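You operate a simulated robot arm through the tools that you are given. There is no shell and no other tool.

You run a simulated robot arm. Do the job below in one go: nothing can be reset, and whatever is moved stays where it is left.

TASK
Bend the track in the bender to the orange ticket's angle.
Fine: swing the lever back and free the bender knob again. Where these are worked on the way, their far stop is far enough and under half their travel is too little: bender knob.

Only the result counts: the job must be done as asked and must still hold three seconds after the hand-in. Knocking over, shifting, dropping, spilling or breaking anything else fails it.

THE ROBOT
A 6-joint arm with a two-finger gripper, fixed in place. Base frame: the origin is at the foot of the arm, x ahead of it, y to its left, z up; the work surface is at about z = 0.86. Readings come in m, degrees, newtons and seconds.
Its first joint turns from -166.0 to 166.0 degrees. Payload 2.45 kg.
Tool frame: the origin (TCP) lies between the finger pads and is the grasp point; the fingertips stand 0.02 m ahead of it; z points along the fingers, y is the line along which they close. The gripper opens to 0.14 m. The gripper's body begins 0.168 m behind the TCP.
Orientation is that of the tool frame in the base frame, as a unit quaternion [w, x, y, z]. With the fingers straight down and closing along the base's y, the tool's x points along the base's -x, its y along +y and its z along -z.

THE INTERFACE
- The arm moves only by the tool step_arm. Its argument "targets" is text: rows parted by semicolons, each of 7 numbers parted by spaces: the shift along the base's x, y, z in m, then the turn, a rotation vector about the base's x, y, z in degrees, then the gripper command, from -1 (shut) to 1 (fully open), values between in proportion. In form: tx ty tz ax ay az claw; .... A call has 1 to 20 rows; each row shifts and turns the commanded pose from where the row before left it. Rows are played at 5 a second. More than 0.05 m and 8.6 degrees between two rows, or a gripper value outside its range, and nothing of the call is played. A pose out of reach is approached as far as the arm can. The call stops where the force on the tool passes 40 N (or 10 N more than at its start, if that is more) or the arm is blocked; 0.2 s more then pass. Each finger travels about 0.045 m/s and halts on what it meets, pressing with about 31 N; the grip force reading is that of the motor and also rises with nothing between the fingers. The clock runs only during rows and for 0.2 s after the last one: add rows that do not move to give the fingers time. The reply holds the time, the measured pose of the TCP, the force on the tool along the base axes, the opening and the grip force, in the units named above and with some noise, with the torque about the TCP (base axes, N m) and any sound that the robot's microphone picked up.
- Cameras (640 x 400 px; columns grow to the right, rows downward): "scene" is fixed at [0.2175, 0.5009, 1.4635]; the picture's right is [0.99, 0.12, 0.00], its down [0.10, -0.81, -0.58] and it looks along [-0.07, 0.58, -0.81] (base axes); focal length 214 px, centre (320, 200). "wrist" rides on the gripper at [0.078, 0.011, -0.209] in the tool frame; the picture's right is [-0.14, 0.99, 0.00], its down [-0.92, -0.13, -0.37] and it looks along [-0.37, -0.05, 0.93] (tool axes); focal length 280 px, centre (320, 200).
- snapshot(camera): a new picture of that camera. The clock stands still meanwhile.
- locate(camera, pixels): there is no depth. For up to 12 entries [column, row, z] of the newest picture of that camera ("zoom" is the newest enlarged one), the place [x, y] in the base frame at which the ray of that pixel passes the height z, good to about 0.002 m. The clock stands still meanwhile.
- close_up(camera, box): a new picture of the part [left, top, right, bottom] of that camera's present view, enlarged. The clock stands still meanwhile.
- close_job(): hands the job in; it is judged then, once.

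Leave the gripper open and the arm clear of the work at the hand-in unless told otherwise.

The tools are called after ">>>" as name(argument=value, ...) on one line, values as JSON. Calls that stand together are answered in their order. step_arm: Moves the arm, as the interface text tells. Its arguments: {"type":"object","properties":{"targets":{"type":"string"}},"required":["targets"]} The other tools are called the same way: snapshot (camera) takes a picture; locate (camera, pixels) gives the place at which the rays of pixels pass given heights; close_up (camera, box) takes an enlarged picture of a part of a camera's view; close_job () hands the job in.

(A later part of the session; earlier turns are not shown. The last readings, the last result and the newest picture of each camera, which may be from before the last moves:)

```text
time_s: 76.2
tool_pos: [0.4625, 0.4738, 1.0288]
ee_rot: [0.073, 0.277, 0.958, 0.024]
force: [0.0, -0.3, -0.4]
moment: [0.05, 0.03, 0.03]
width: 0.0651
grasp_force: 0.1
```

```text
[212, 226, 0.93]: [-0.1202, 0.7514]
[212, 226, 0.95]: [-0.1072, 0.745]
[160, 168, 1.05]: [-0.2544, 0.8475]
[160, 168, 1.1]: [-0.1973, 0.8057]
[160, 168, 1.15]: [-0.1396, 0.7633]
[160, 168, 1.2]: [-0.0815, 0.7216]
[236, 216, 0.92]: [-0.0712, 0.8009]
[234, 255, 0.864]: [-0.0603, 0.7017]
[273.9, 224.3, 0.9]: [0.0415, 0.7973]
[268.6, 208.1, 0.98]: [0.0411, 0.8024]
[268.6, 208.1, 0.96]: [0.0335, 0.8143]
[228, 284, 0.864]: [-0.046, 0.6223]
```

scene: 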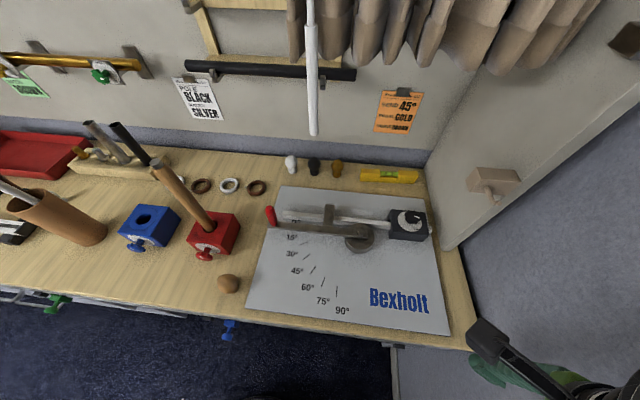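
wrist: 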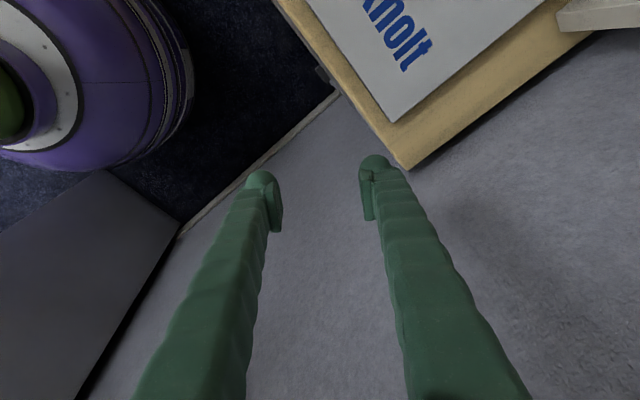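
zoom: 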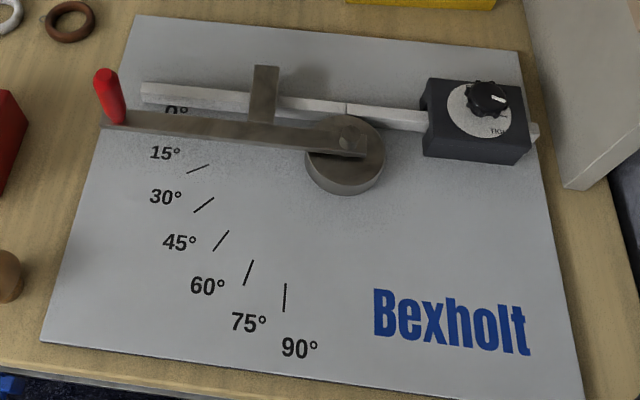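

The handle stands at about (0.041, 0.80), z 0.90–0.98. The dowel is at (−0.13, 0.755) and its top is at z≈1.15, so there is room. I'll first straighten the hand and yaw it to +20° here, in the free area, while rising a little.

>>> step_arm(targets="0 0 0.02 -0.16 4.4 0 -0.07; 0 0 0.02 -0.16 4.4 0 -0.07; -0.02 0 0.02 0 0 7.4 -0.07; -0.02 0 0.02 0 0 7.4 -0.07; -0.02 0 0 0 0 7.4 -0.07; -0.02 0 0 0 0 7.4 -0.07; -0.02 0 0 0 0 7.4 -0.07; -0.02 0 0 0 0 7.4 -0.07; -0.02 0 0 0 0 7.4 -0.07; 0 0 0 0 0 0 -0.07; 0 0 0 0 0 0 -0.07")

>>> snapshot(camera="scene")

```text
time_s: 78.6
tool_pos: [0.3179, 0.4719, 1.1084]
ee_rot: [0.001, -0.169, 0.986, 0.0]
force: [0.5, -0.2, 0.4]
moment: [0.0, -0.03, -0.02]
width: 0.065
grasp_force: 0.0
```

```text
taken
```

scene: 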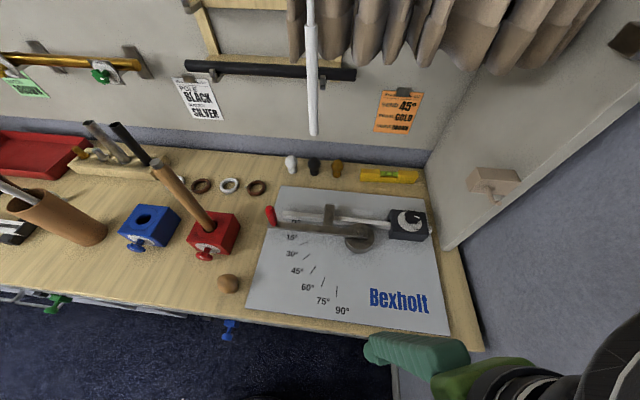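

The arm is under control again. I'll move across to the handle's front side at about (0.04, 0.68, 1.10).

>>> step_arm(targets="-0.035 0.01 0 0 0 0 -0.07; -0.035 0.02 0 0 0 0 -0.07; -0.035 0.025 0 0 0 0 -0.07; -0.035 0.025 0 0 0 0 -0.07; -0.035 0.025 0 0 0 0 -0.07; -0.035 0.025 0 0 0 0 -0.07; -0.035 0.025 0 0 0 0 -0.07; -0.031 0.025 0 0 0 0 -0.07; 0 0.03 0 0 0 0 -0.07; 0 0 0 0 0 0 -0.07; 0 0 0 0 0 0 -0.07")

>>> snapshot(camera="scene")

>>> snapshot(camera="wrist")

```text
time_s: 81.0
tool_pos: [0.0427, 0.6825, 1.1093]
ee_rot: [0.001, -0.169, 0.986, 0.0]
force: [-0.1, -0.4, -0.6]
moment: [0.0, 0.0, -0.01]
width: 0.0651
grasp_force: 0.0
```

```text
taken
```

scene: 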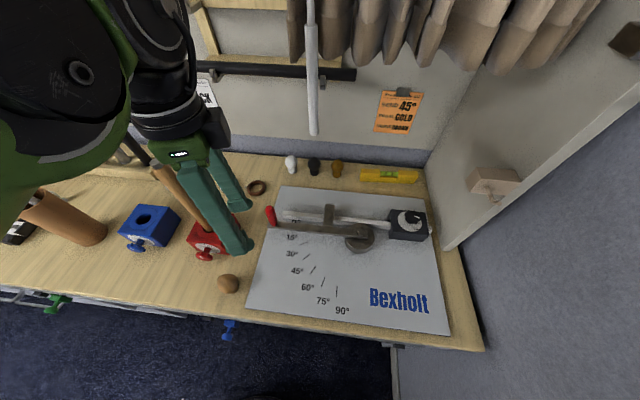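

```text
taken
```

wrist: 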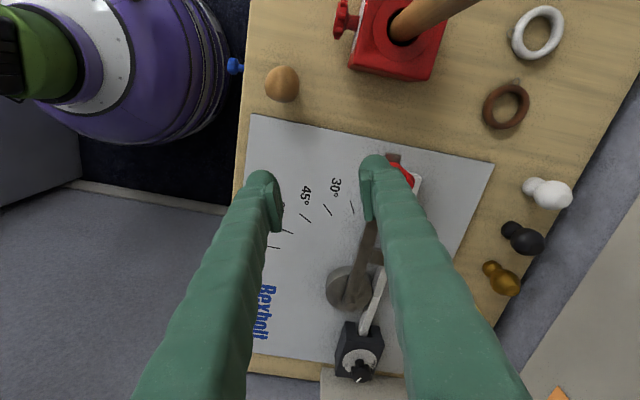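

The handle is just behind the right finger at wrist (405,170). I'll move +y 0.117 to straddle it from above.

>>> step_arm(targets="0 0.03 0 0 0 0 -0.07; 0 0.03 0 0 0 0 -0.07; 0 0.03 0 0 0 0 -0.07; 0 0.027 0 0 0 0 -0.07; 0 0 0 0 0 0 -0.07; 0 0 0 0 0 0 -0.07")

>>> snapshot(camera="wrist")

>>> close_up(camera="wrist", box=[240, 100, 400, 220])

>>> snapshot(camera="scene")

```text
time_s: 82.4
tool_pos: [0.0426, 0.7999, 1.109]
ee_rot: [0.0, -0.168, 0.986, 0.0]
force: [-0.3, -0.1, -0.3]
moment: [0.02, 0.02, 0.01]
width: 0.0653
grasp_force: 0.1
```

```text
taken
```

wrist: 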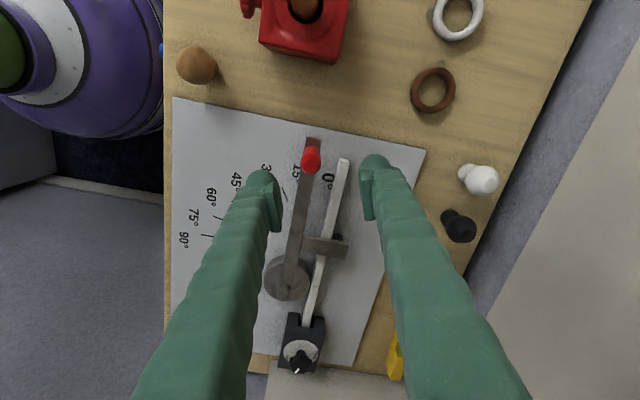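

```text
3.33 times, centred on (320, 160) of wrist
```

zoom: 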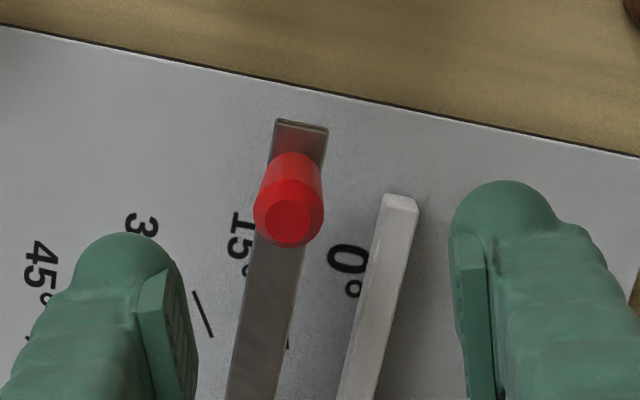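

```text
taken
```

scene: 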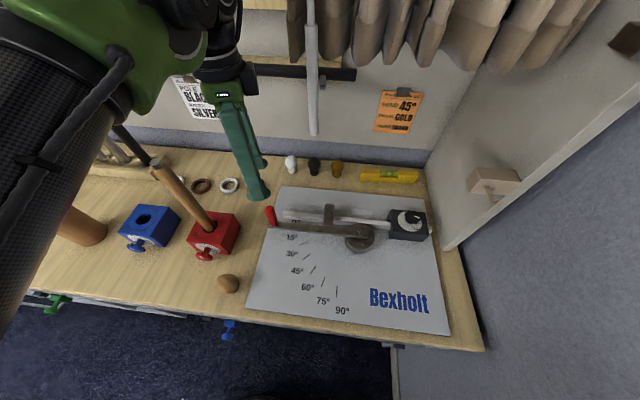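

The red handle's top is at zoom (287,220) and its base near (296,170). I'll locate them.

>>> locate(camera="zoom", pixels=[[287, 222, 0.96], [287, 222, 0.97], [287, 222, 0.98], [287, 222, 0.99], [297, 168, 0.9], [297, 168, 0.91], [302, 122, 0.9], [254, 210, 0.965], [324, 210, 0.965]])

```text
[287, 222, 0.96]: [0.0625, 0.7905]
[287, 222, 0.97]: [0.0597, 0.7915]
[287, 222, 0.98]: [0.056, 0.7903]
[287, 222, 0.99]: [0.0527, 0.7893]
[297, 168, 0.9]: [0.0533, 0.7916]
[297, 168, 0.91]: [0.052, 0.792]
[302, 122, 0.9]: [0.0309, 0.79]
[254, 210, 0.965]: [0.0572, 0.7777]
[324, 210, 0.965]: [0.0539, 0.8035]
```

The wrist view puts the handle axis near (0.05, 0.792). I'll shift there and descend to TCP z≈0.955, straddling it with the 0.065 m opening.

>>> step_arm(targets="0.007 -0.007 -0.03 0 0 0 -0.07; 0 0 -0.03 0 0 0 -0.07; 0 0 -0.03 0 0 0 -0.07; 0 0 -0.03 0 0 0 -0.07; 0 0 -0.02 0 0 0 -0.07; 0 0 -0.013 0 0 0 -0.07; 0 0 0 0 0 0 -0.07; 0 0 0 0 0 0 -0.07")

>>> snapshot(camera="wrist")

>>> snapshot(camera="scene")

```text
time_s: 84.2
tool_pos: [0.051, 0.7928, 0.956]
ee_rot: [0.001, -0.168, 0.986, 0.001]
force: [0.3, -0.2, 0.0]
moment: [-0.01, 0.0, 0.02]
width: 0.0652
grasp_force: 0.1
```

```text
taken
```

wrist: 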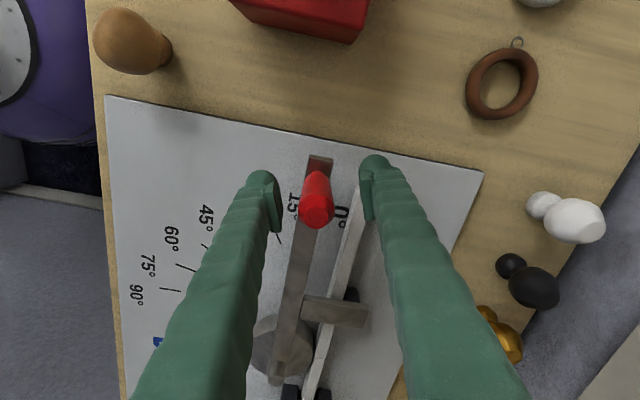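

```text
taken
```

scene: 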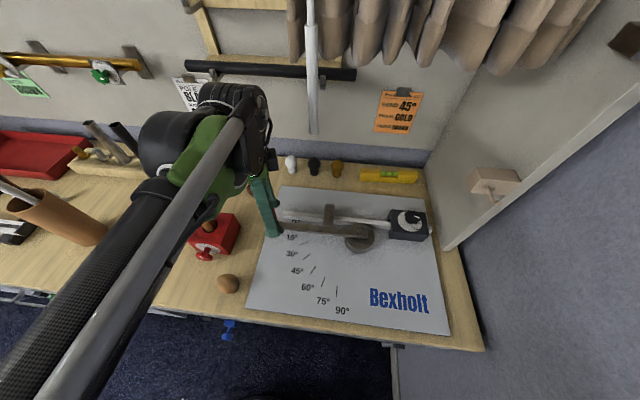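

Force is zero and the handle is centred at wrist (317,193), right at the grasp point. I'll locate the pivot bolt and lever line to compute the swing arc.

>>> close_up(camera="wrist", box=[240, 280, 380, 400])

>>> locate(camera="wrist", pixels=[[316, 212, 0.98], [316, 212, 0.99], [318, 163, 0.905], [310, 159, 0.905], [332, 163, 0.905]])

```text
3.33 times, centred on (310, 340) of wrist
```

zoom: 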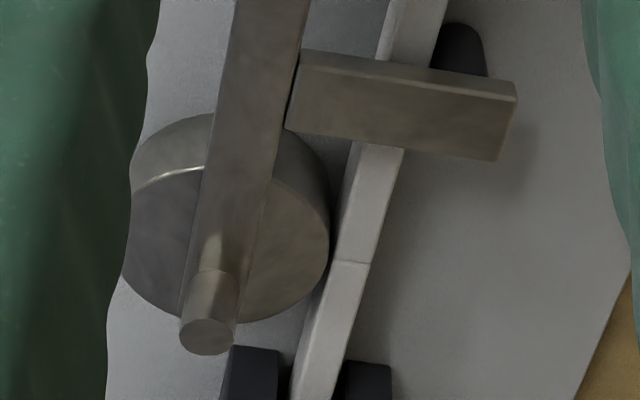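

```text
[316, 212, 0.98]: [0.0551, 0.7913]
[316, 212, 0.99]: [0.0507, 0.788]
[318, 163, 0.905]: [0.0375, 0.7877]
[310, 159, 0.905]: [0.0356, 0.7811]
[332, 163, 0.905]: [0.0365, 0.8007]
```

>>> locate(camera="zoom", pixels=[[207, 336, 0.93], [207, 336, 0.94], [213, 272, 0.91], [213, 272, 0.92], [350, 262, 0.895], [235, 218, 0.89], [228, 215, 0.88]])

```text
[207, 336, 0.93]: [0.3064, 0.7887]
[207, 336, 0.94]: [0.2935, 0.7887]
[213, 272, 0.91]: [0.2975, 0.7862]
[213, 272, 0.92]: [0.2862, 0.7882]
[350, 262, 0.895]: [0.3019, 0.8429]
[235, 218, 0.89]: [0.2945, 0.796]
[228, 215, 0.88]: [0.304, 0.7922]
```

The pivot is at about (0.298, 0.792) and the handle at (0.051, 0.7925), so the arm length is about 0.247. I'll close the fingers loosely (0.031) around the handle and start swinging along the arc: 6° first.

>>> step_arm(targets="0 0 0 0 0 0 -0.4; 0 0 0 0 0 0 -0.55; 0 0 0 0 0 0 -0.55; 0.0003 -0.0129 0 0 0 1.7 -0.55; 0.001 -0.0129 0 0 0 1.7 -0.55; 0 0 0 0 0 0 -0.55")

>>> close_up(camera="wrist", box=[240, 100, 400, 220])

>>> close_up(camera="scene", box=[240, 180, 460, 330])

```text
time_s: 85.6
tool_pos: [0.0526, 0.7665, 0.9567]
ee_rot: [0.001, -0.197, 0.98, 0.0]
force: [-1.5, 1.6, -0.5]
moment: [-0.03, 0.02, 0.03]
width: 0.0321
grasp_force: 0.6
```

```text
3.33 times, centred on (320, 160) of wrist
```

zoom: 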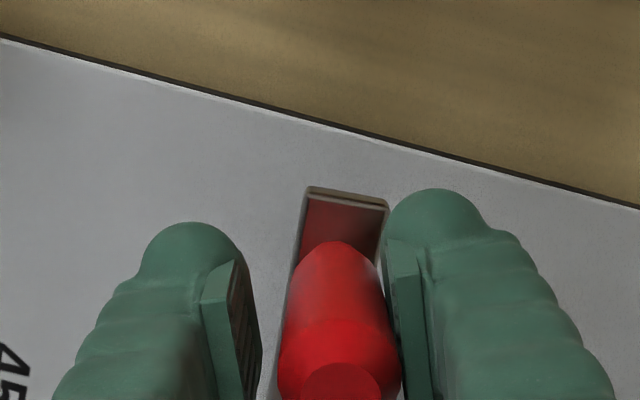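

```text
2.67 times, centred on (350, 255) of scene
```

zoom: 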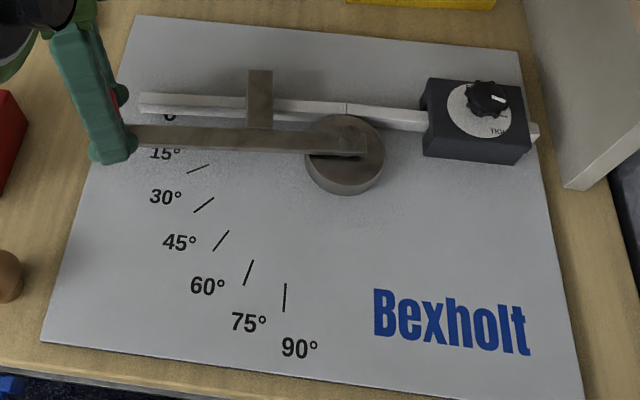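

The lever moves easily (about 2 N) and the track's left part starts bending with it. I'll continue to about 30°.

>>> step_arm(targets="0.0017 -0.0128 0 0 0 1.7 -0.55; 0.0024 -0.0127 0 0 0 1.7 -0.55; 0.003 -0.0126 0 0 0 1.7 -0.55; 0.0037 -0.0124 0 0 0 1.7 -0.55; 0.0043 -0.0122 0 0 0 1.7 -0.55; 0.005 -0.012 0 0 0 1.7 -0.55; 0.0056 -0.0117 0 0 0 1.7 -0.55; 0.0062 -0.0114 0 0 0 1.7 -0.55; 0 0 0 0 0 0 -0.55")

>>> close_up(camera="wrist", box=[240, 100, 400, 220])

>>> close_up(camera="scene", box=[240, 180, 460, 330])

```text
time_s: 87.6
tool_pos: [0.0846, 0.669, 0.9555]
ee_rot: [0.001, -0.312, 0.95, 0.0]
force: [-0.2, 0.7, 0.1]
moment: [0.0, 0.02, 0.0]
width: 0.0321
grasp_force: 0.4
```

```text
3.33 times, centred on (320, 160) of wrist
```

zoom: 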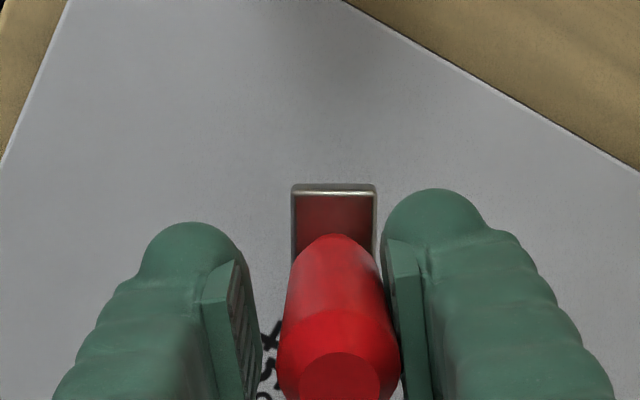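

```text
2.67 times, centred on (350, 255) of scene
```

zoom: 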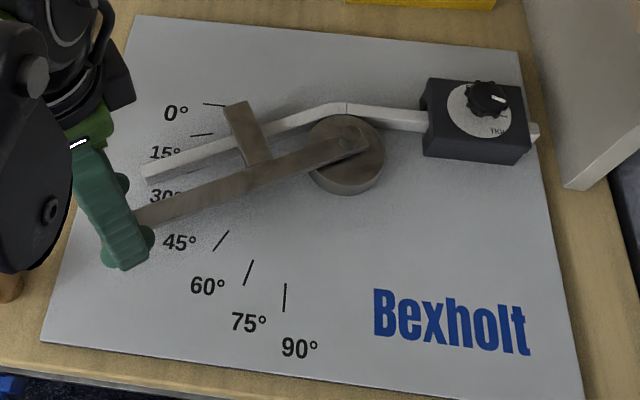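

It bends smoothly; the lever is at about 28° now. I'll go on to about 42° commanded and then measure.

>>> step_arm(targets="0.0068 -0.011 0 0 0 1.7 -0.55; 0.0073 -0.0107 0 0 0 1.7 -0.55; 0.0079 -0.0103 0 0 0 1.7 -0.55; 0.0084 -0.0098 0 0 0 1.7 -0.55; 0 0 0 0 0 0 -0.55; 0 0 0 0 0 0 -0.55")

>>> close_up(camera="wrist", box=[240, 100, 400, 220])

>>> close_up(camera="scene", box=[240, 180, 460, 330])

```text
time_s: 89.0
tool_pos: [0.1152, 0.6272, 0.955]
ee_rot: [0.001, -0.369, 0.93, 0.0]
force: [-1.1, 0.6, -0.2]
moment: [0.01, -0.03, 0.05]
width: 0.0316
grasp_force: 0.0
```

```text
3.33 times, centred on (320, 160) of wrist
```

zoom: 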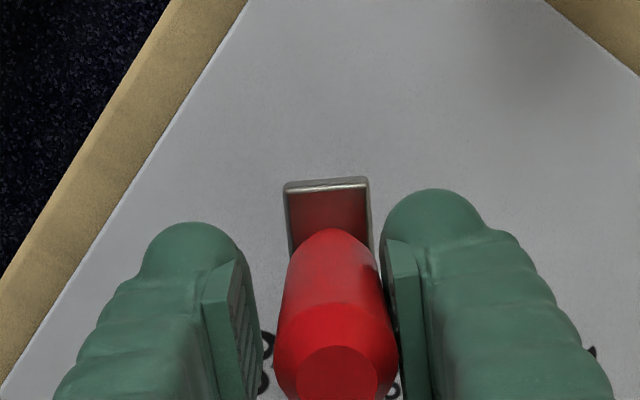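

```text
2.67 times, centred on (350, 255) of scene
```

zoom: 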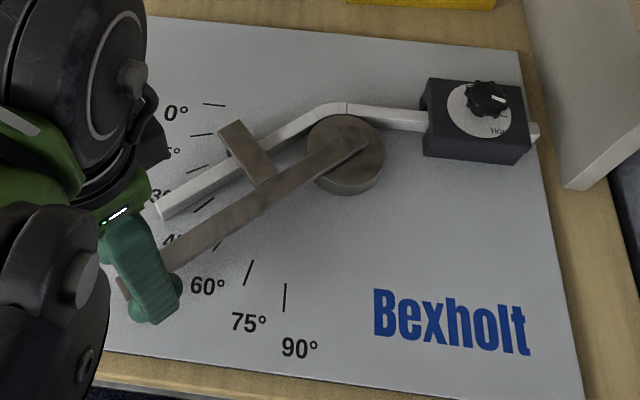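

Lever is near 41°. I'll measure the track leg and the lever directions from this zoom.

>>> locate(camera="zoom", pixels=[[158, 205, 0.897], [210, 172, 0.897], [290, 124, 0.897], [310, 112, 0.897], [163, 217, 0.89], [360, 128, 0.92], [180, 245, 0.91], [345, 104, 0.897], [420, 112, 0.897], [175, 252, 0.91], [262, 200, 0.91]])

```text
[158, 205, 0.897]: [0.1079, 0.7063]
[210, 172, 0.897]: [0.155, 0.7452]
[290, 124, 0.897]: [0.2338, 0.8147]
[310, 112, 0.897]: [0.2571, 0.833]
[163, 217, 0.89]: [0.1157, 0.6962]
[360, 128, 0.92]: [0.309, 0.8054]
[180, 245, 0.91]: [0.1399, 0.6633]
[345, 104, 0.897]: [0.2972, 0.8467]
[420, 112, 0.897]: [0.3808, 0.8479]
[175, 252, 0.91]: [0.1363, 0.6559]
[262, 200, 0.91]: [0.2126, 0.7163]
```

The track leg measures about 40.5° and the lever about 41.3°. I'll advance about 3.5° more, then ease the lever back to check for spring-back.

>>> step_arm(targets="0.0045 -0.0047 0 0 0 0.9 -0.55; 0.0045 -0.0047 0 0 0 0.9 -0.55; 0 0 0 0 0 0 -0.55; 0 0 0 0 0 0 -0.55")

>>> close_up(camera="scene", box=[270, 190, 400, 290])

```text
time_s: 90.0
tool_pos: [0.1227, 0.6176, 0.9556]
ee_rot: [0.001, -0.383, 0.924, 0.001]
force: [-0.1, 1.0, -0.6]
moment: [0.01, -0.01, 0.01]
width: 0.032
grasp_force: 0.3
```

```text
4.00 times, centred on (335, 240) of scene
```

zoom: 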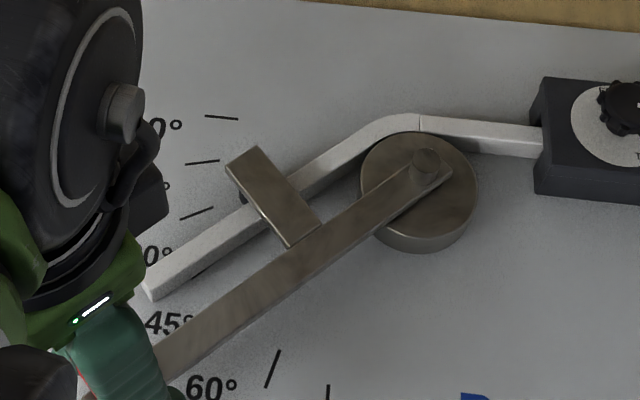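

>>> locate(camera="zoom", pixels=[[145, 268, 0.897], [225, 212, 0.897], [310, 162, 0.897], [340, 143, 0.897], [158, 293, 0.897], [245, 232, 0.897], [330, 180, 0.897], [165, 340, 0.91], [400, 170, 0.91], [183, 378, 0.91], [448, 178, 0.91]])

```text
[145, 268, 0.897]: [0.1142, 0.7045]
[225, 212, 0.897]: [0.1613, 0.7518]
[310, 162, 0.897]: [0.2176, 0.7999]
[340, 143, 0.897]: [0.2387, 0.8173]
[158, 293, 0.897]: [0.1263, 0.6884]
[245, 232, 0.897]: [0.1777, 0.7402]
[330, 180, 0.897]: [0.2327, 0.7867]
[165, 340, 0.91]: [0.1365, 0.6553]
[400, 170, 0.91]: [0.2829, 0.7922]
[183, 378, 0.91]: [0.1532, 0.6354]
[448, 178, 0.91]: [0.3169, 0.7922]
```

The track is at about 42.5–43° and the lever at about 44°. I'll swing the lever back about 15° and see whether the track springs back.

>>> step_arm(targets="-0.0089 0.0094 0 0 0 -1.7 -0.55; -0.0084 0.0098 0 0 0 -1.7 -0.55; -0.0079 0.0103 0 0 0 -1.7 -0.55; -0.0073 0.0107 0 0 0 -1.7 -0.55; -0.0068 0.011 0 0 0 -1.7 -0.55; -0.0062 0.0114 0 0 0 -1.7 -0.55; 0 0 0 0 0 0 -0.55; 0 0 0 0 0 0 -0.55")

>>> close_up(camera="scene", box=[270, 190, 400, 290])

```text
time_s: 91.8
tool_pos: [0.0779, 0.6804, 0.9568]
ee_rot: [0.002, -0.299, 0.954, 0.0]
force: [-0.6, 0.1, 0.6]
moment: [0.0, 0.02, -0.06]
width: 0.0317
grasp_force: 0.0
```

```text
4.00 times, centred on (335, 240) of scene
```

zoom: 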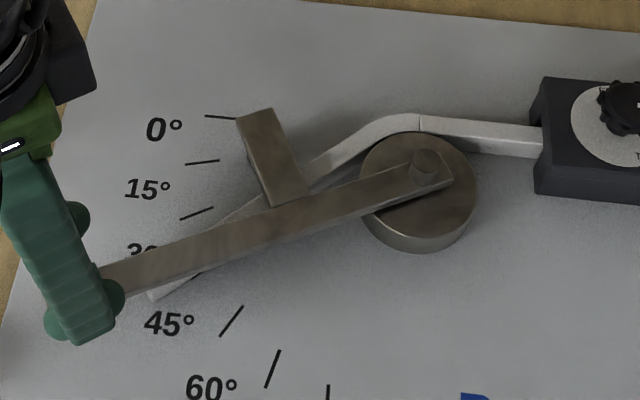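

Hardly any spring-back is visible. I'll swing the lever further back so the track is fully in view and can be measured.

>>> step_arm(targets="-0.0056 0.0117 0 0 0 -1.7 -0.55; -0.005 0.012 0 0 0 -1.7 -0.55; -0.0043 0.0122 0 0 0 -1.7 -0.55; -0.0037 0.0124 0 0 0 -1.7 -0.55; -0.003 0.0126 0 0 0 -1.7 -0.55; -0.0024 0.0127 0 0 0 -1.7 -0.55; -0.0017 0.0128 0 0 0 -1.7 -0.55; 0 0 0 0 0 0 -0.55; 0 0 0 0 0 0 -0.55")

>>> close_up(camera="scene", box=[270, 190, 400, 290])

>>> snapshot(camera="wrist")

```text
time_s: 93.8
tool_pos: [0.0514, 0.7662, 0.9553]
ee_rot: [0.001, -0.197, 0.98, 0.0]
force: [0.0, 0.6, -0.9]
moment: [-0.01, 0.02, 0.01]
width: 0.0319
grasp_force: 0.1
```

```text
4.00 times, centred on (335, 240) of scene
```

zoom: 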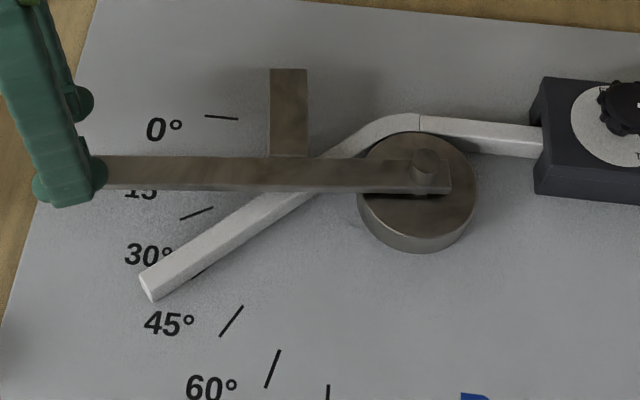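

```text
taken
```

wrist: 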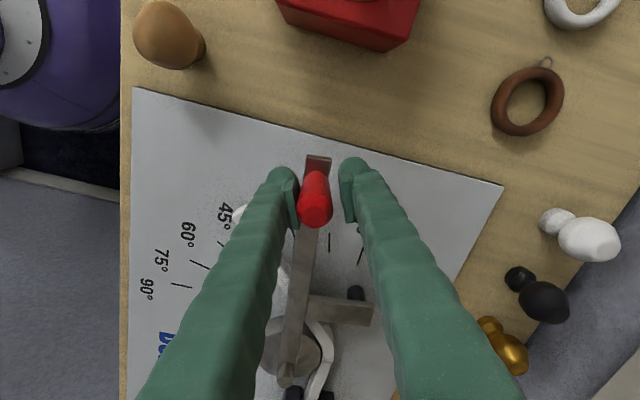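

Now the full leg is visible, lying over the 45° mark's position. I'll measure its edges.

>>> locate(camera="zoom", pixels=[[140, 273, 0.897], [200, 234, 0.897], [260, 198, 0.897], [345, 143, 0.897], [152, 300, 0.87], [250, 238, 0.87], [155, 293, 0.897], [280, 207, 0.897], [193, 278, 0.863], [220, 256, 0.863], [181, 219, 0.863], [212, 207, 0.863]])

>>> close_up(camera="scene", box=[290, 210, 370, 270])

```text
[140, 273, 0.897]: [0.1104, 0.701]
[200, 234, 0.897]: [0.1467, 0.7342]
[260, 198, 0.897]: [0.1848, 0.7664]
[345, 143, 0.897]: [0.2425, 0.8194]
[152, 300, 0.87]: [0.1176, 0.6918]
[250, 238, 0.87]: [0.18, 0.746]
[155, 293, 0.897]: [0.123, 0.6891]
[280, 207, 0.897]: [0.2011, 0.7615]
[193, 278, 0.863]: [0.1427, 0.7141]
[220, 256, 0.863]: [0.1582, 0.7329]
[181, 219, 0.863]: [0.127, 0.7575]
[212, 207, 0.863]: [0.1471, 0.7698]
```

```text
6.67 times, centred on (330, 240) of scene
```

zoom: 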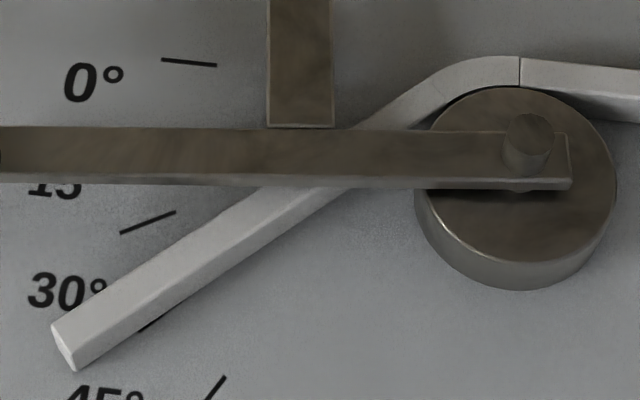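

>>> locate(camera="zoom", pixels=[[52, 325, 0.897], [156, 256, 0.897], [260, 187, 0.897], [365, 121, 0.897], [425, 82, 0.897], [76, 345, 0.897], [200, 264, 0.897], [318, 188, 0.897], [78, 371, 0.868], [200, 286, 0.868], [335, 194, 0.868]])

>>> close_up(camera="scene", box=[330, 205, 430, 255])

```text
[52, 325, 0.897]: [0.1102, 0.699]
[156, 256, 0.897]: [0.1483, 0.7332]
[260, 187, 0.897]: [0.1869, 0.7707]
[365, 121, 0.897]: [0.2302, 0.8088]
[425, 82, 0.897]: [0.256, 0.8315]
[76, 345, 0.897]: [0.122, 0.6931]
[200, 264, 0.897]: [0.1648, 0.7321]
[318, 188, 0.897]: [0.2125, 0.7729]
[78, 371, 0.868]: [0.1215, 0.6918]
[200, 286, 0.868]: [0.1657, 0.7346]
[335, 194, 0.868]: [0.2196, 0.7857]
```

```text
6.40 times, centred on (380, 230) of scene
```

zoom: 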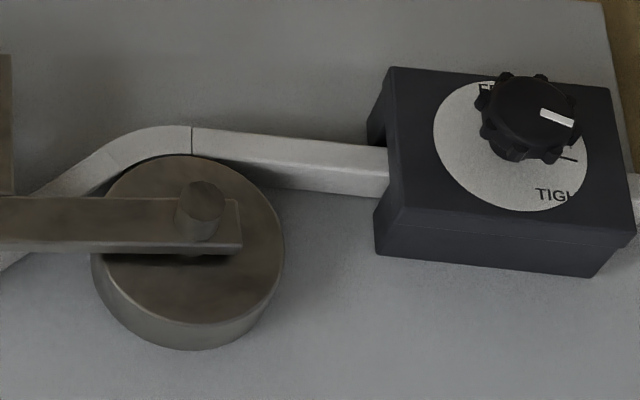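

>>> locate(camera="zoom", pixels=[[195, 127, 0.897], [385, 147, 0.897], [215, 157, 0.897], [387, 172, 0.897], [250, 183, 0.868], [387, 196, 0.868]])

>>> close_up(camera="wrist", box=[220, 240, 380, 400])

```text
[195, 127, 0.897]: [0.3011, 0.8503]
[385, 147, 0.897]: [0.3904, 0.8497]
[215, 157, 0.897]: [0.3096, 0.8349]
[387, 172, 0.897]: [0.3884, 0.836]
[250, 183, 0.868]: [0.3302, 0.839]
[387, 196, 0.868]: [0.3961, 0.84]
```

```text
2.50 times, centred on (300, 320) of wrist
```

zoom: 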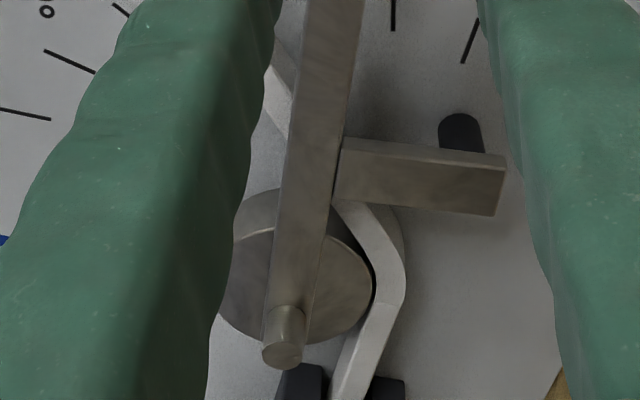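

The bend reads about 42.4° both pressed and released, so there is no noticeable spring-back. It needs about 2.5° more. I'll swing the lever forward again to just past the earlier position (about 1.5° more) and re-measure.

>>> step_arm(targets="0.0017 -0.0128 0 0 0 1.7 -0.55; 0.0024 -0.0127 0 0 0 1.7 -0.55; 0.003 -0.0126 0 0 0 1.7 -0.55; 0.0037 -0.0124 0 0 0 1.7 -0.55; 0.0043 -0.0122 0 0 0 1.7 -0.55; 0.005 -0.012 0 0 0 1.7 -0.55; 0.0056 -0.0117 0 0 0 1.7 -0.55; 0.0062 -0.0114 0 0 0 1.7 -0.55; 0.0068 -0.011 0 0 0 1.7 -0.55; 0.0073 -0.0107 0 0 0 1.7 -0.55; 0.0079 -0.0103 0 0 0 1.7 -0.55; 0.0084 -0.0098 0 0 0 1.7 -0.55; 0.0089 -0.0094 0 0 0 1.7 -0.55; 0.0046 -0.0045 0 0 0 0.9 -0.55; 0 0 0 0 0 0 -0.55; 0 0 0 0 0 0 -0.55")

>>> close_up(camera="scene", box=[290, 210, 370, 270])

```text
time_s: 97.2
tool_pos: [0.128, 0.6133, 0.9563]
ee_rot: [0.001, -0.39, 0.921, -0.001]
force: [-0.6, -0.3, -0.2]
moment: [-0.01, 0.01, -0.01]
width: 0.0316
grasp_force: 0.6
```

```text
6.67 times, centred on (330, 240) of scene
```

zoom: 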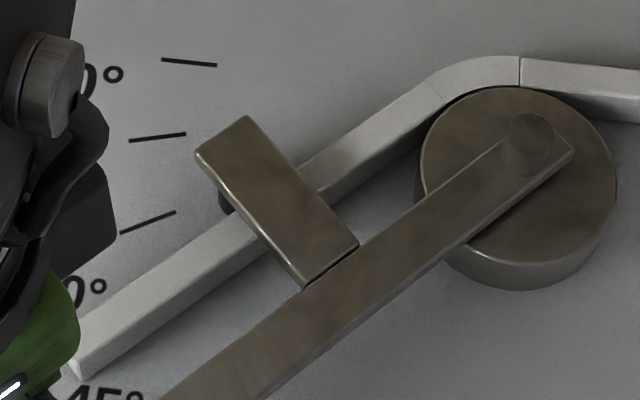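

>>> locate(camera="zoom", pixels=[[80, 322, 0.897], [150, 270, 0.897], [225, 220, 0.897], [300, 168, 0.897], [370, 119, 0.897], [425, 84, 0.897], [90, 352, 0.897], [180, 292, 0.897], [258, 240, 0.897], [320, 193, 0.897], [415, 128, 0.897]])

>>> snapshot(camera="wrist")

```text
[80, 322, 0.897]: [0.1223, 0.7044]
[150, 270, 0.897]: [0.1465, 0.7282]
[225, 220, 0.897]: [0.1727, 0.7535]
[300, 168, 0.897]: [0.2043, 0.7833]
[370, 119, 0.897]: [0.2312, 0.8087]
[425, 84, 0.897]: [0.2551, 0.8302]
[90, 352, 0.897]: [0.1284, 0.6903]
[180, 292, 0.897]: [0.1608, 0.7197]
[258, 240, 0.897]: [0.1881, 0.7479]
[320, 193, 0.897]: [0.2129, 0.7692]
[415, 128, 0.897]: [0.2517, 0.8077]
```

```text
taken
```

wrist: 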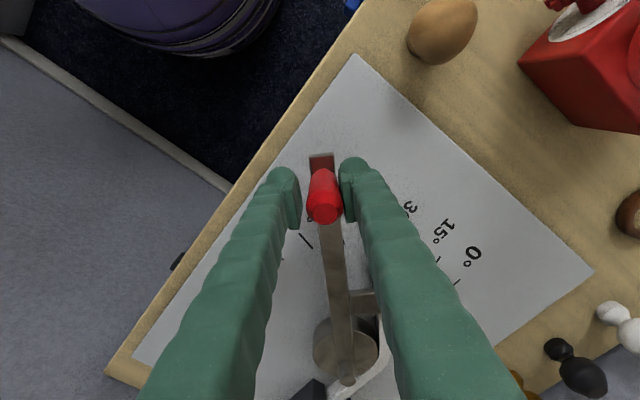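

The leg is now at about 43.3°. I'll advance the lever about 1.5° more and measure again.

>>> step_arm(targets="0.0024 -0.0022 0 0 0 0.8 -0.55; 0.0024 -0.0022 0 0 0 0.7 -0.55; 0 0 0 0 0 0 -0.55; 0 0 0 0 0 0 -0.55")

>>> close_up(camera="scene", box=[290, 210, 370, 270])

```text
time_s: 98.2
tool_pos: [0.1329, 0.6082, 0.956]
ee_rot: [0.001, -0.402, 0.916, 0.001]
force: [0.2, 0.1, -0.1]
moment: [0.02, 0.03, 0.01]
width: 0.0317
grasp_force: 0.1
```

```text
6.67 times, centred on (330, 240) of scene
```

zoom: 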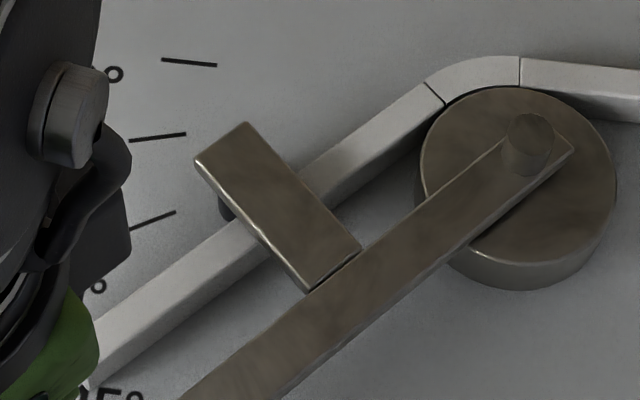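

>>> locate(camera="zoom", pixels=[[100, 315, 0.897], [225, 222, 0.897], [305, 166, 0.897], [425, 83, 0.897], [105, 347, 0.897], [255, 243, 0.897], [325, 192, 0.897], [442, 106, 0.897], [180, 398, 0.91], [495, 152, 0.91], [258, 398, 0.91], [570, 158, 0.91]])

```text
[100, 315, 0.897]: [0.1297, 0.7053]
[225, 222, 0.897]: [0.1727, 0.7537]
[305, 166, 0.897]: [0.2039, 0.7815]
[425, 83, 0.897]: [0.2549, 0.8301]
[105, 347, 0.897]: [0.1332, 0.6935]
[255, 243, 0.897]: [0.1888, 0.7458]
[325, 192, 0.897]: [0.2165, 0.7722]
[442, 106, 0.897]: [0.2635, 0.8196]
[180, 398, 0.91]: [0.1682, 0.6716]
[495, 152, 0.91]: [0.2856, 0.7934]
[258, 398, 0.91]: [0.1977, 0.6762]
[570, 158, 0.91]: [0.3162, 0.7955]
```

The track leg measures about 44.3° and the lever about 45.6°. I'll swing the lever all the way back to its start, then look from above for an accurate measurement.

>>> step_arm(targets="-0.0094 0.0089 0 0 0 -1.7 -0.55; -0.0089 0.0094 0 0 0 -1.7 -0.55; -0.0084 0.0098 0 0 0 -1.7 -0.55; -0.0079 0.0103 0 0 0 -1.7 -0.55; -0.0073 0.0107 0 0 0 -1.7 -0.55; -0.0068 0.011 0 0 0 -1.7 -0.55; -0.0062 0.0114 0 0 0 -1.7 -0.55; -0.0056 0.0117 0 0 0 -1.7 -0.55; -0.005 0.012 0 0 0 -1.7 -0.55; -0.0043 0.0122 0 0 0 -1.7 -0.55; -0.0037 0.0124 0 0 0 -1.7 -0.55; -0.003 0.0126 0 0 0 -1.7 -0.55; -0.0024 0.0127 0 0 0 -1.7 -0.55; -0.0017 0.0128 0 0 0 -1.7 -0.55; 0 0 0 0 0 0 -0.55; 0 0 0 0 0 0 -0.55")

>>> close_up(camera="scene", box=[290, 210, 370, 270])

```text
time_s: 101.6
tool_pos: [0.0516, 0.7665, 0.9554]
ee_rot: [0.0, -0.204, 0.979, 0.0]
force: [0.1, 1.4, 0.0]
moment: [0.03, 0.0, 0.01]
width: 0.0318
grasp_force: 0.0
```

```text
6.67 times, centred on (330, 240) of scene
```

zoom: 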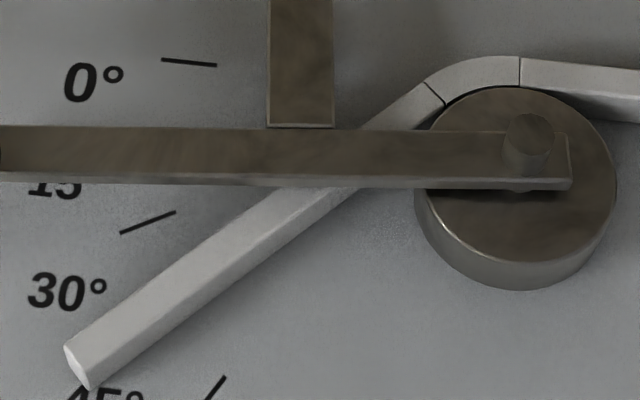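

>>> locate(camera="zoom", pixels=[[64, 345, 0.897], [170, 266, 0.897], [272, 192, 0.897], [368, 121, 0.897], [424, 83, 0.897], [88, 364, 0.897], [200, 279, 0.897], [325, 188, 0.897], [92, 390, 0.868], [225, 289, 0.868], [352, 194, 0.868]])

```text
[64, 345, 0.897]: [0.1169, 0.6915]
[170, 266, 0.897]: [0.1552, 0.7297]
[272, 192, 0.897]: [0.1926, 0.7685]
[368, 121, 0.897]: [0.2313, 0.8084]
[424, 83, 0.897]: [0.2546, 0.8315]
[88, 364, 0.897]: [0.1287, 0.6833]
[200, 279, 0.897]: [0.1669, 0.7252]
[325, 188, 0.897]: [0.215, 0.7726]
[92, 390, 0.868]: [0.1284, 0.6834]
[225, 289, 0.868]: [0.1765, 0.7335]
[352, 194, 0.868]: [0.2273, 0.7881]
```

Measured from this unobstructed view, the leg is at about 45.5°. I'll finish returning the lever to 0°, then look from above to confirm.

>>> step_arm(targets="-0.001 0.0129 0 0 0 -1.7 -0.55; -0.0003 0.0129 0 0 0 -1.7 -0.55; 0 0.002 0 0 0 0 -0.55; 0 0.002 0 0 0 0 -0.55; 0 0 0 0 0 0 -0.55; 0 0 0 0 0 0 -0.55")

>>> close_up(camera="scene", box=[260, 195, 385, 275])

```text
time_s: 103.0
tool_pos: [0.05, 0.7968, 0.9557]
ee_rot: [0.001, -0.175, 0.985, 0.0]
force: [0.4, -7.8, 0.9]
moment: [0.06, 0.02, -0.06]
width: 0.036
grasp_force: 4.1
```

```text
5.00 times, centred on (322, 235) of scene
```

zoom: 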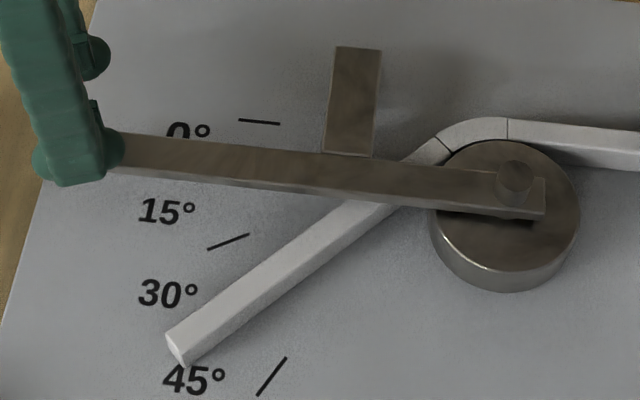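

The lever is against its 0° stop (−7.8 N, bracket back where it began). I'll open the fingers, rise clear, and move to look down at the track.

>>> step_arm(targets="0 -0.003 0 0 0 0 -0.07; 0 0 0 0 0 0 -0.07; 0 0 0 0 0 0 -0.07; 0 0 0.03 0 0 0 -0.07; 0 0 0.04 0 0 0 0.3; 0 -0.02 0.04 0 0 0 0.6; 0.01 -0.04 0.02 0 0 0 1; 0.02 -0.03 0 0 0 0 1; 0 0 0 0 0 0 1; 0 0 0 0 0 0 1")

>>> snapshot(camera="wrist")

>>> snapshot(camera="scene")

```text
time_s: 105.2
tool_pos: [0.082, 0.703, 1.0866]
ee_rot: [0.001, -0.176, 0.984, 0.0]
force: [0.1, -0.8, 0.2]
moment: [-0.04, -0.02, -0.01]
width: 0.14
grasp_force: 0.0
```

```text
taken
```

wrist: 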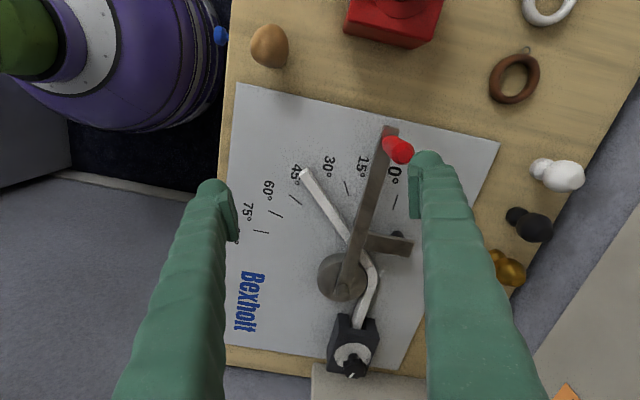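

```text
taken
```

scene: 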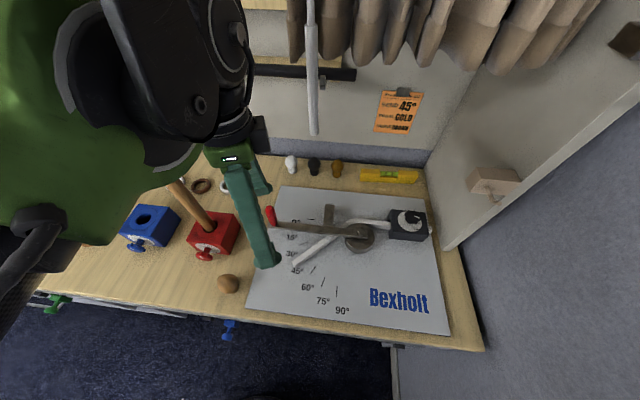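

Excellent overhead view. I'll zoom in on the track leg and marks and measure.

>>> close_up(camera="wrist", box=[240, 140, 420, 340])

>>> close_up(camera="wrist", box=[270, 150, 390, 270])

```text
2.00 times, centred on (330, 240) of wrist
```

zoom: 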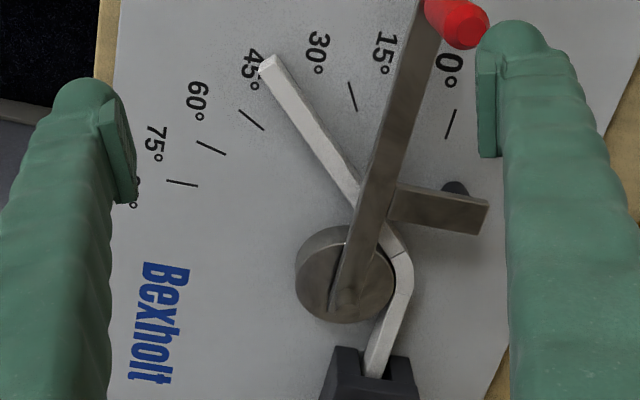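

```text
3.33 times, centred on (330, 210) of wrist
```

zoom: 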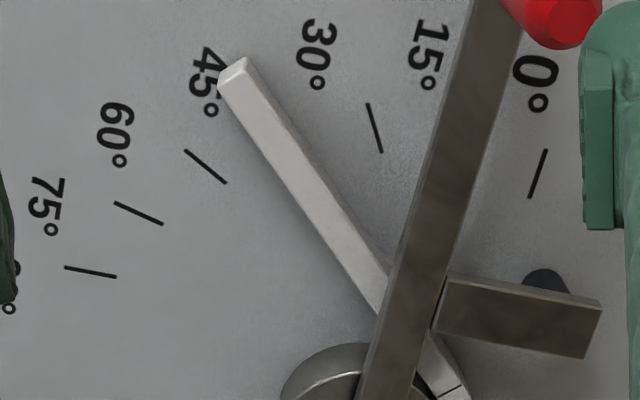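

The visible marks here are 0, 30, 60, 75 and 90°; the track lies over the 45° mark. I'll compute its direction by locating points.

>>> locate(camera="zoom", pixels=[[219, 82, 0.897], [300, 198, 0.897], [378, 308, 0.897], [246, 59, 0.897], [320, 172, 0.897], [386, 272, 0.897], [367, 103, 0.863], [382, 153, 0.863], [185, 150, 0.863], [227, 183, 0.863], [547, 150, 0.863], [530, 197, 0.863]])

>>> locate(camera="wrist", pixels=[[376, 268, 0.897], [356, 323, 0.897], [379, 276, 0.897], [367, 321, 0.897], [347, 288, 0.94], [401, 148, 0.98]])

```text
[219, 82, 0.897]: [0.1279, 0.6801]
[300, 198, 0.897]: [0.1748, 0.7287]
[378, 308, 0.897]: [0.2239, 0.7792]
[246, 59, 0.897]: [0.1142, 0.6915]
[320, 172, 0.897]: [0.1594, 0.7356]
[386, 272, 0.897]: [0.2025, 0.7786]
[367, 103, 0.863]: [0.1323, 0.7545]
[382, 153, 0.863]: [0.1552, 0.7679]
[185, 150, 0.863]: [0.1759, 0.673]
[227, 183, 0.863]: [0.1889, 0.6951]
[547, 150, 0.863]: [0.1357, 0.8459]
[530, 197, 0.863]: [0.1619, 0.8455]
```

```text
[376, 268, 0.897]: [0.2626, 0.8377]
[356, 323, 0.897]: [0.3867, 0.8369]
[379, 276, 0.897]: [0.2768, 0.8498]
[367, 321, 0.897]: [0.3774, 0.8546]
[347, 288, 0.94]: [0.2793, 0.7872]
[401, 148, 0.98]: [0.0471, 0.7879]
```

The track leg measures 45.2°, and the 0°, 30° and 60° marks read −0.9°, 30.3° and 59.5° by the same method, so the 45° bend is right and the lever is back at 0°.

Now to free the knob again. I'll go to a staging point, then take the same approach orientation that worked before (yaw 30°, lean 25°).

>>> step_arm(targets="0.03 -0.02 0.01 0 0 0 0; 0.04 -0.025 0.01 0 0 0 -0.07; 0.04 -0.025 0.01 0 0 0 -0.07; 0.035 -0.01 0 0 0 0 -0.07; 0 0 0 0 0 5 -0.07; 0 0 0 0 0 4.6 -0.07; 0 0 0 4.17 -7.22 0 -0.07; 0 0 0 4.17 -7.22 0 -0.07; 0 0 0 4.17 -7.22 0 -0.07; 0 0 0 0 0 0 -0.07; 0 0 0 0 0 0 -0.07")

>>> snapshot(camera="scene")

>>> snapshot(camera="wrist")

```text
time_s: 107.6
tool_pos: [0.2259, 0.624, 1.1162]
ee_rot: [0.21, -0.251, 0.943, 0.057]
force: [0.2, -0.1, -0.2]
moment: [0.01, -0.02, -0.04]
width: 0.065
grasp_force: 0.1
```

```text
taken
```

scene: 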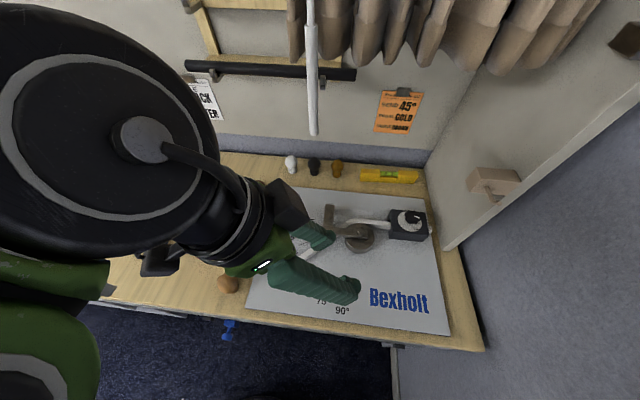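

```text
taken
```

wrist: 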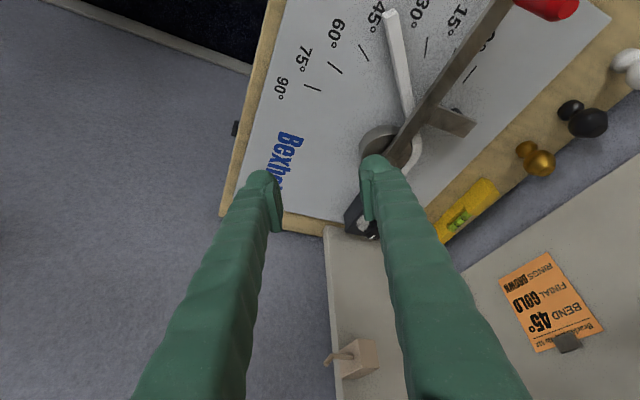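

Good. The block and hook are visible in this wrist view at (355,360), so I'll refine their position before the approach.

>>> close_up(camera="wrist", box=[310, 330, 390, 390])

>>> close_up(camera="scene", box=[460, 155, 530, 215])

```text
6.67 times, centred on (350, 360) of wrist
```

zoom: 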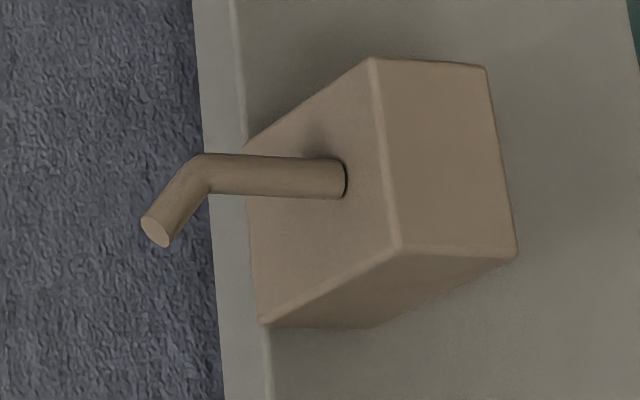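

```text
6.67 times, centred on (495, 185) of scene
```

zoom: 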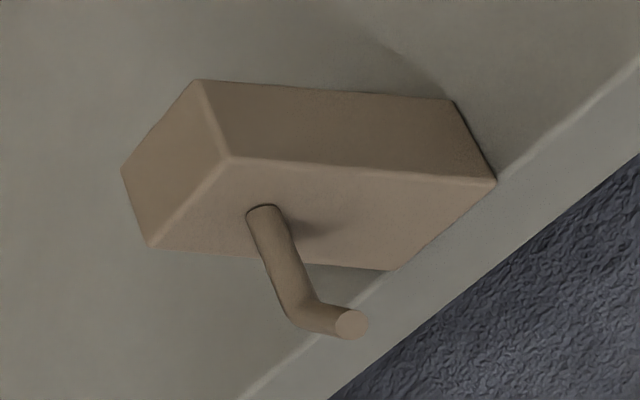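

>>> locate(camera="scene", pixels=[[499.6, 203.5, 1.14], [499.6, 203.5, 1.17], [499.6, 203.5, 1.2], [491, 201.5, 1.12], [491, 201.5, 1.15], [481.5, 178.7, 1.14], [481.5, 178.7, 1.17]])

>>> locate(camera="wrist", pixels=[[325.3, 364.5, 1.14], [325.3, 364.5, 1.17], [325.3, 364.5, 1.2], [331.5, 355.5, 1.12], [331.5, 355.5, 1.15], [362, 367, 1.14], [362, 367, 1.17]])

```text
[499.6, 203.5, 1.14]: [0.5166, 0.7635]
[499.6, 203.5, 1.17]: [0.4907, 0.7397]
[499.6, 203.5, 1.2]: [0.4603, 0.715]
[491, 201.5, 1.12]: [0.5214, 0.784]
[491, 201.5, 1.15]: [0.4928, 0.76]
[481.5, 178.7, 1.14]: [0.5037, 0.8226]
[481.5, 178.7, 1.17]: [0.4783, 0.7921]
```

```text
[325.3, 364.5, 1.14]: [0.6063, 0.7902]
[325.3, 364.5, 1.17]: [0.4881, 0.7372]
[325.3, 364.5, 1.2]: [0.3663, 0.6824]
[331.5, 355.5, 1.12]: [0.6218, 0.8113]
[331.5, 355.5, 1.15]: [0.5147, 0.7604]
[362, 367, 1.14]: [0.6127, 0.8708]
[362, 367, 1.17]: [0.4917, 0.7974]
```

The hook tip is confirmed at about (0.49, 0.738, 1.17), and the block starts at x≈0.485. Now I'll move to (0.385, 0.80, 1.09), the same waypoint as the first successful approach.

>>> step_arm(targets="0.0265 0.0293 -0.0045 0 0 0 -0.07; 0.0265 0.0293 -0.0045 0 0 0 -0.07; 0.0265 0.0293 -0.0045 0 0 0 -0.07; 0.0265 0.0293 -0.0045 0 0 0 -0.07; 0.0265 0.0293 -0.0045 0 0 0 -0.07; 0.0265 0.0293 -0.0045 0 0 0 -0.07; 0 0 0 0 0 0 -0.07; 0 0 0 0 0 0 -0.07")

>>> snapshot(camera="scene")

>>> snapshot(camera="wrist")

```text
time_s: 109.4
tool_pos: [0.3843, 0.7987, 1.0872]
ee_rot: [0.21, -0.252, 0.943, 0.057]
force: [0.8, -0.2, -0.5]
moment: [-0.01, -0.02, 0.01]
width: 0.0651
grasp_force: 0.1
```

```text
taken
```

scene: 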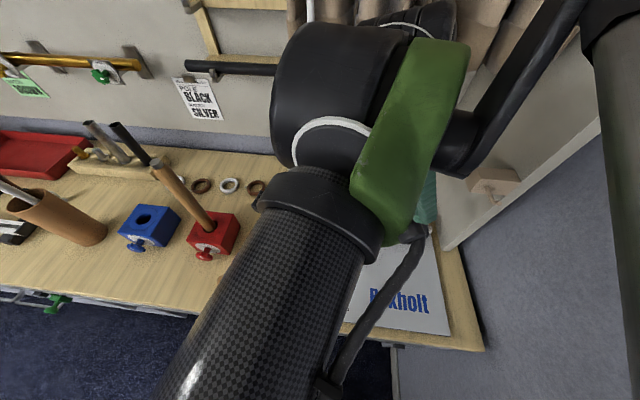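

```text
taken
```

wrist: 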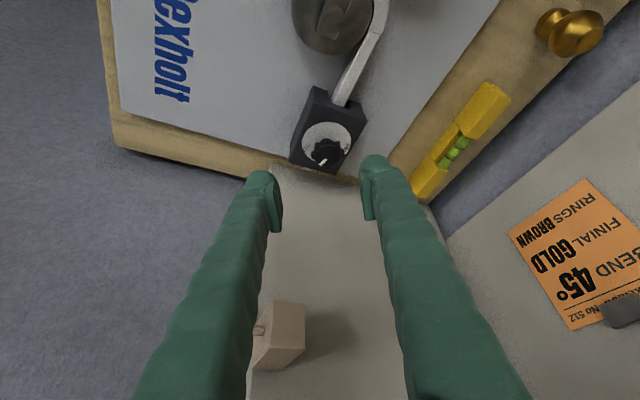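

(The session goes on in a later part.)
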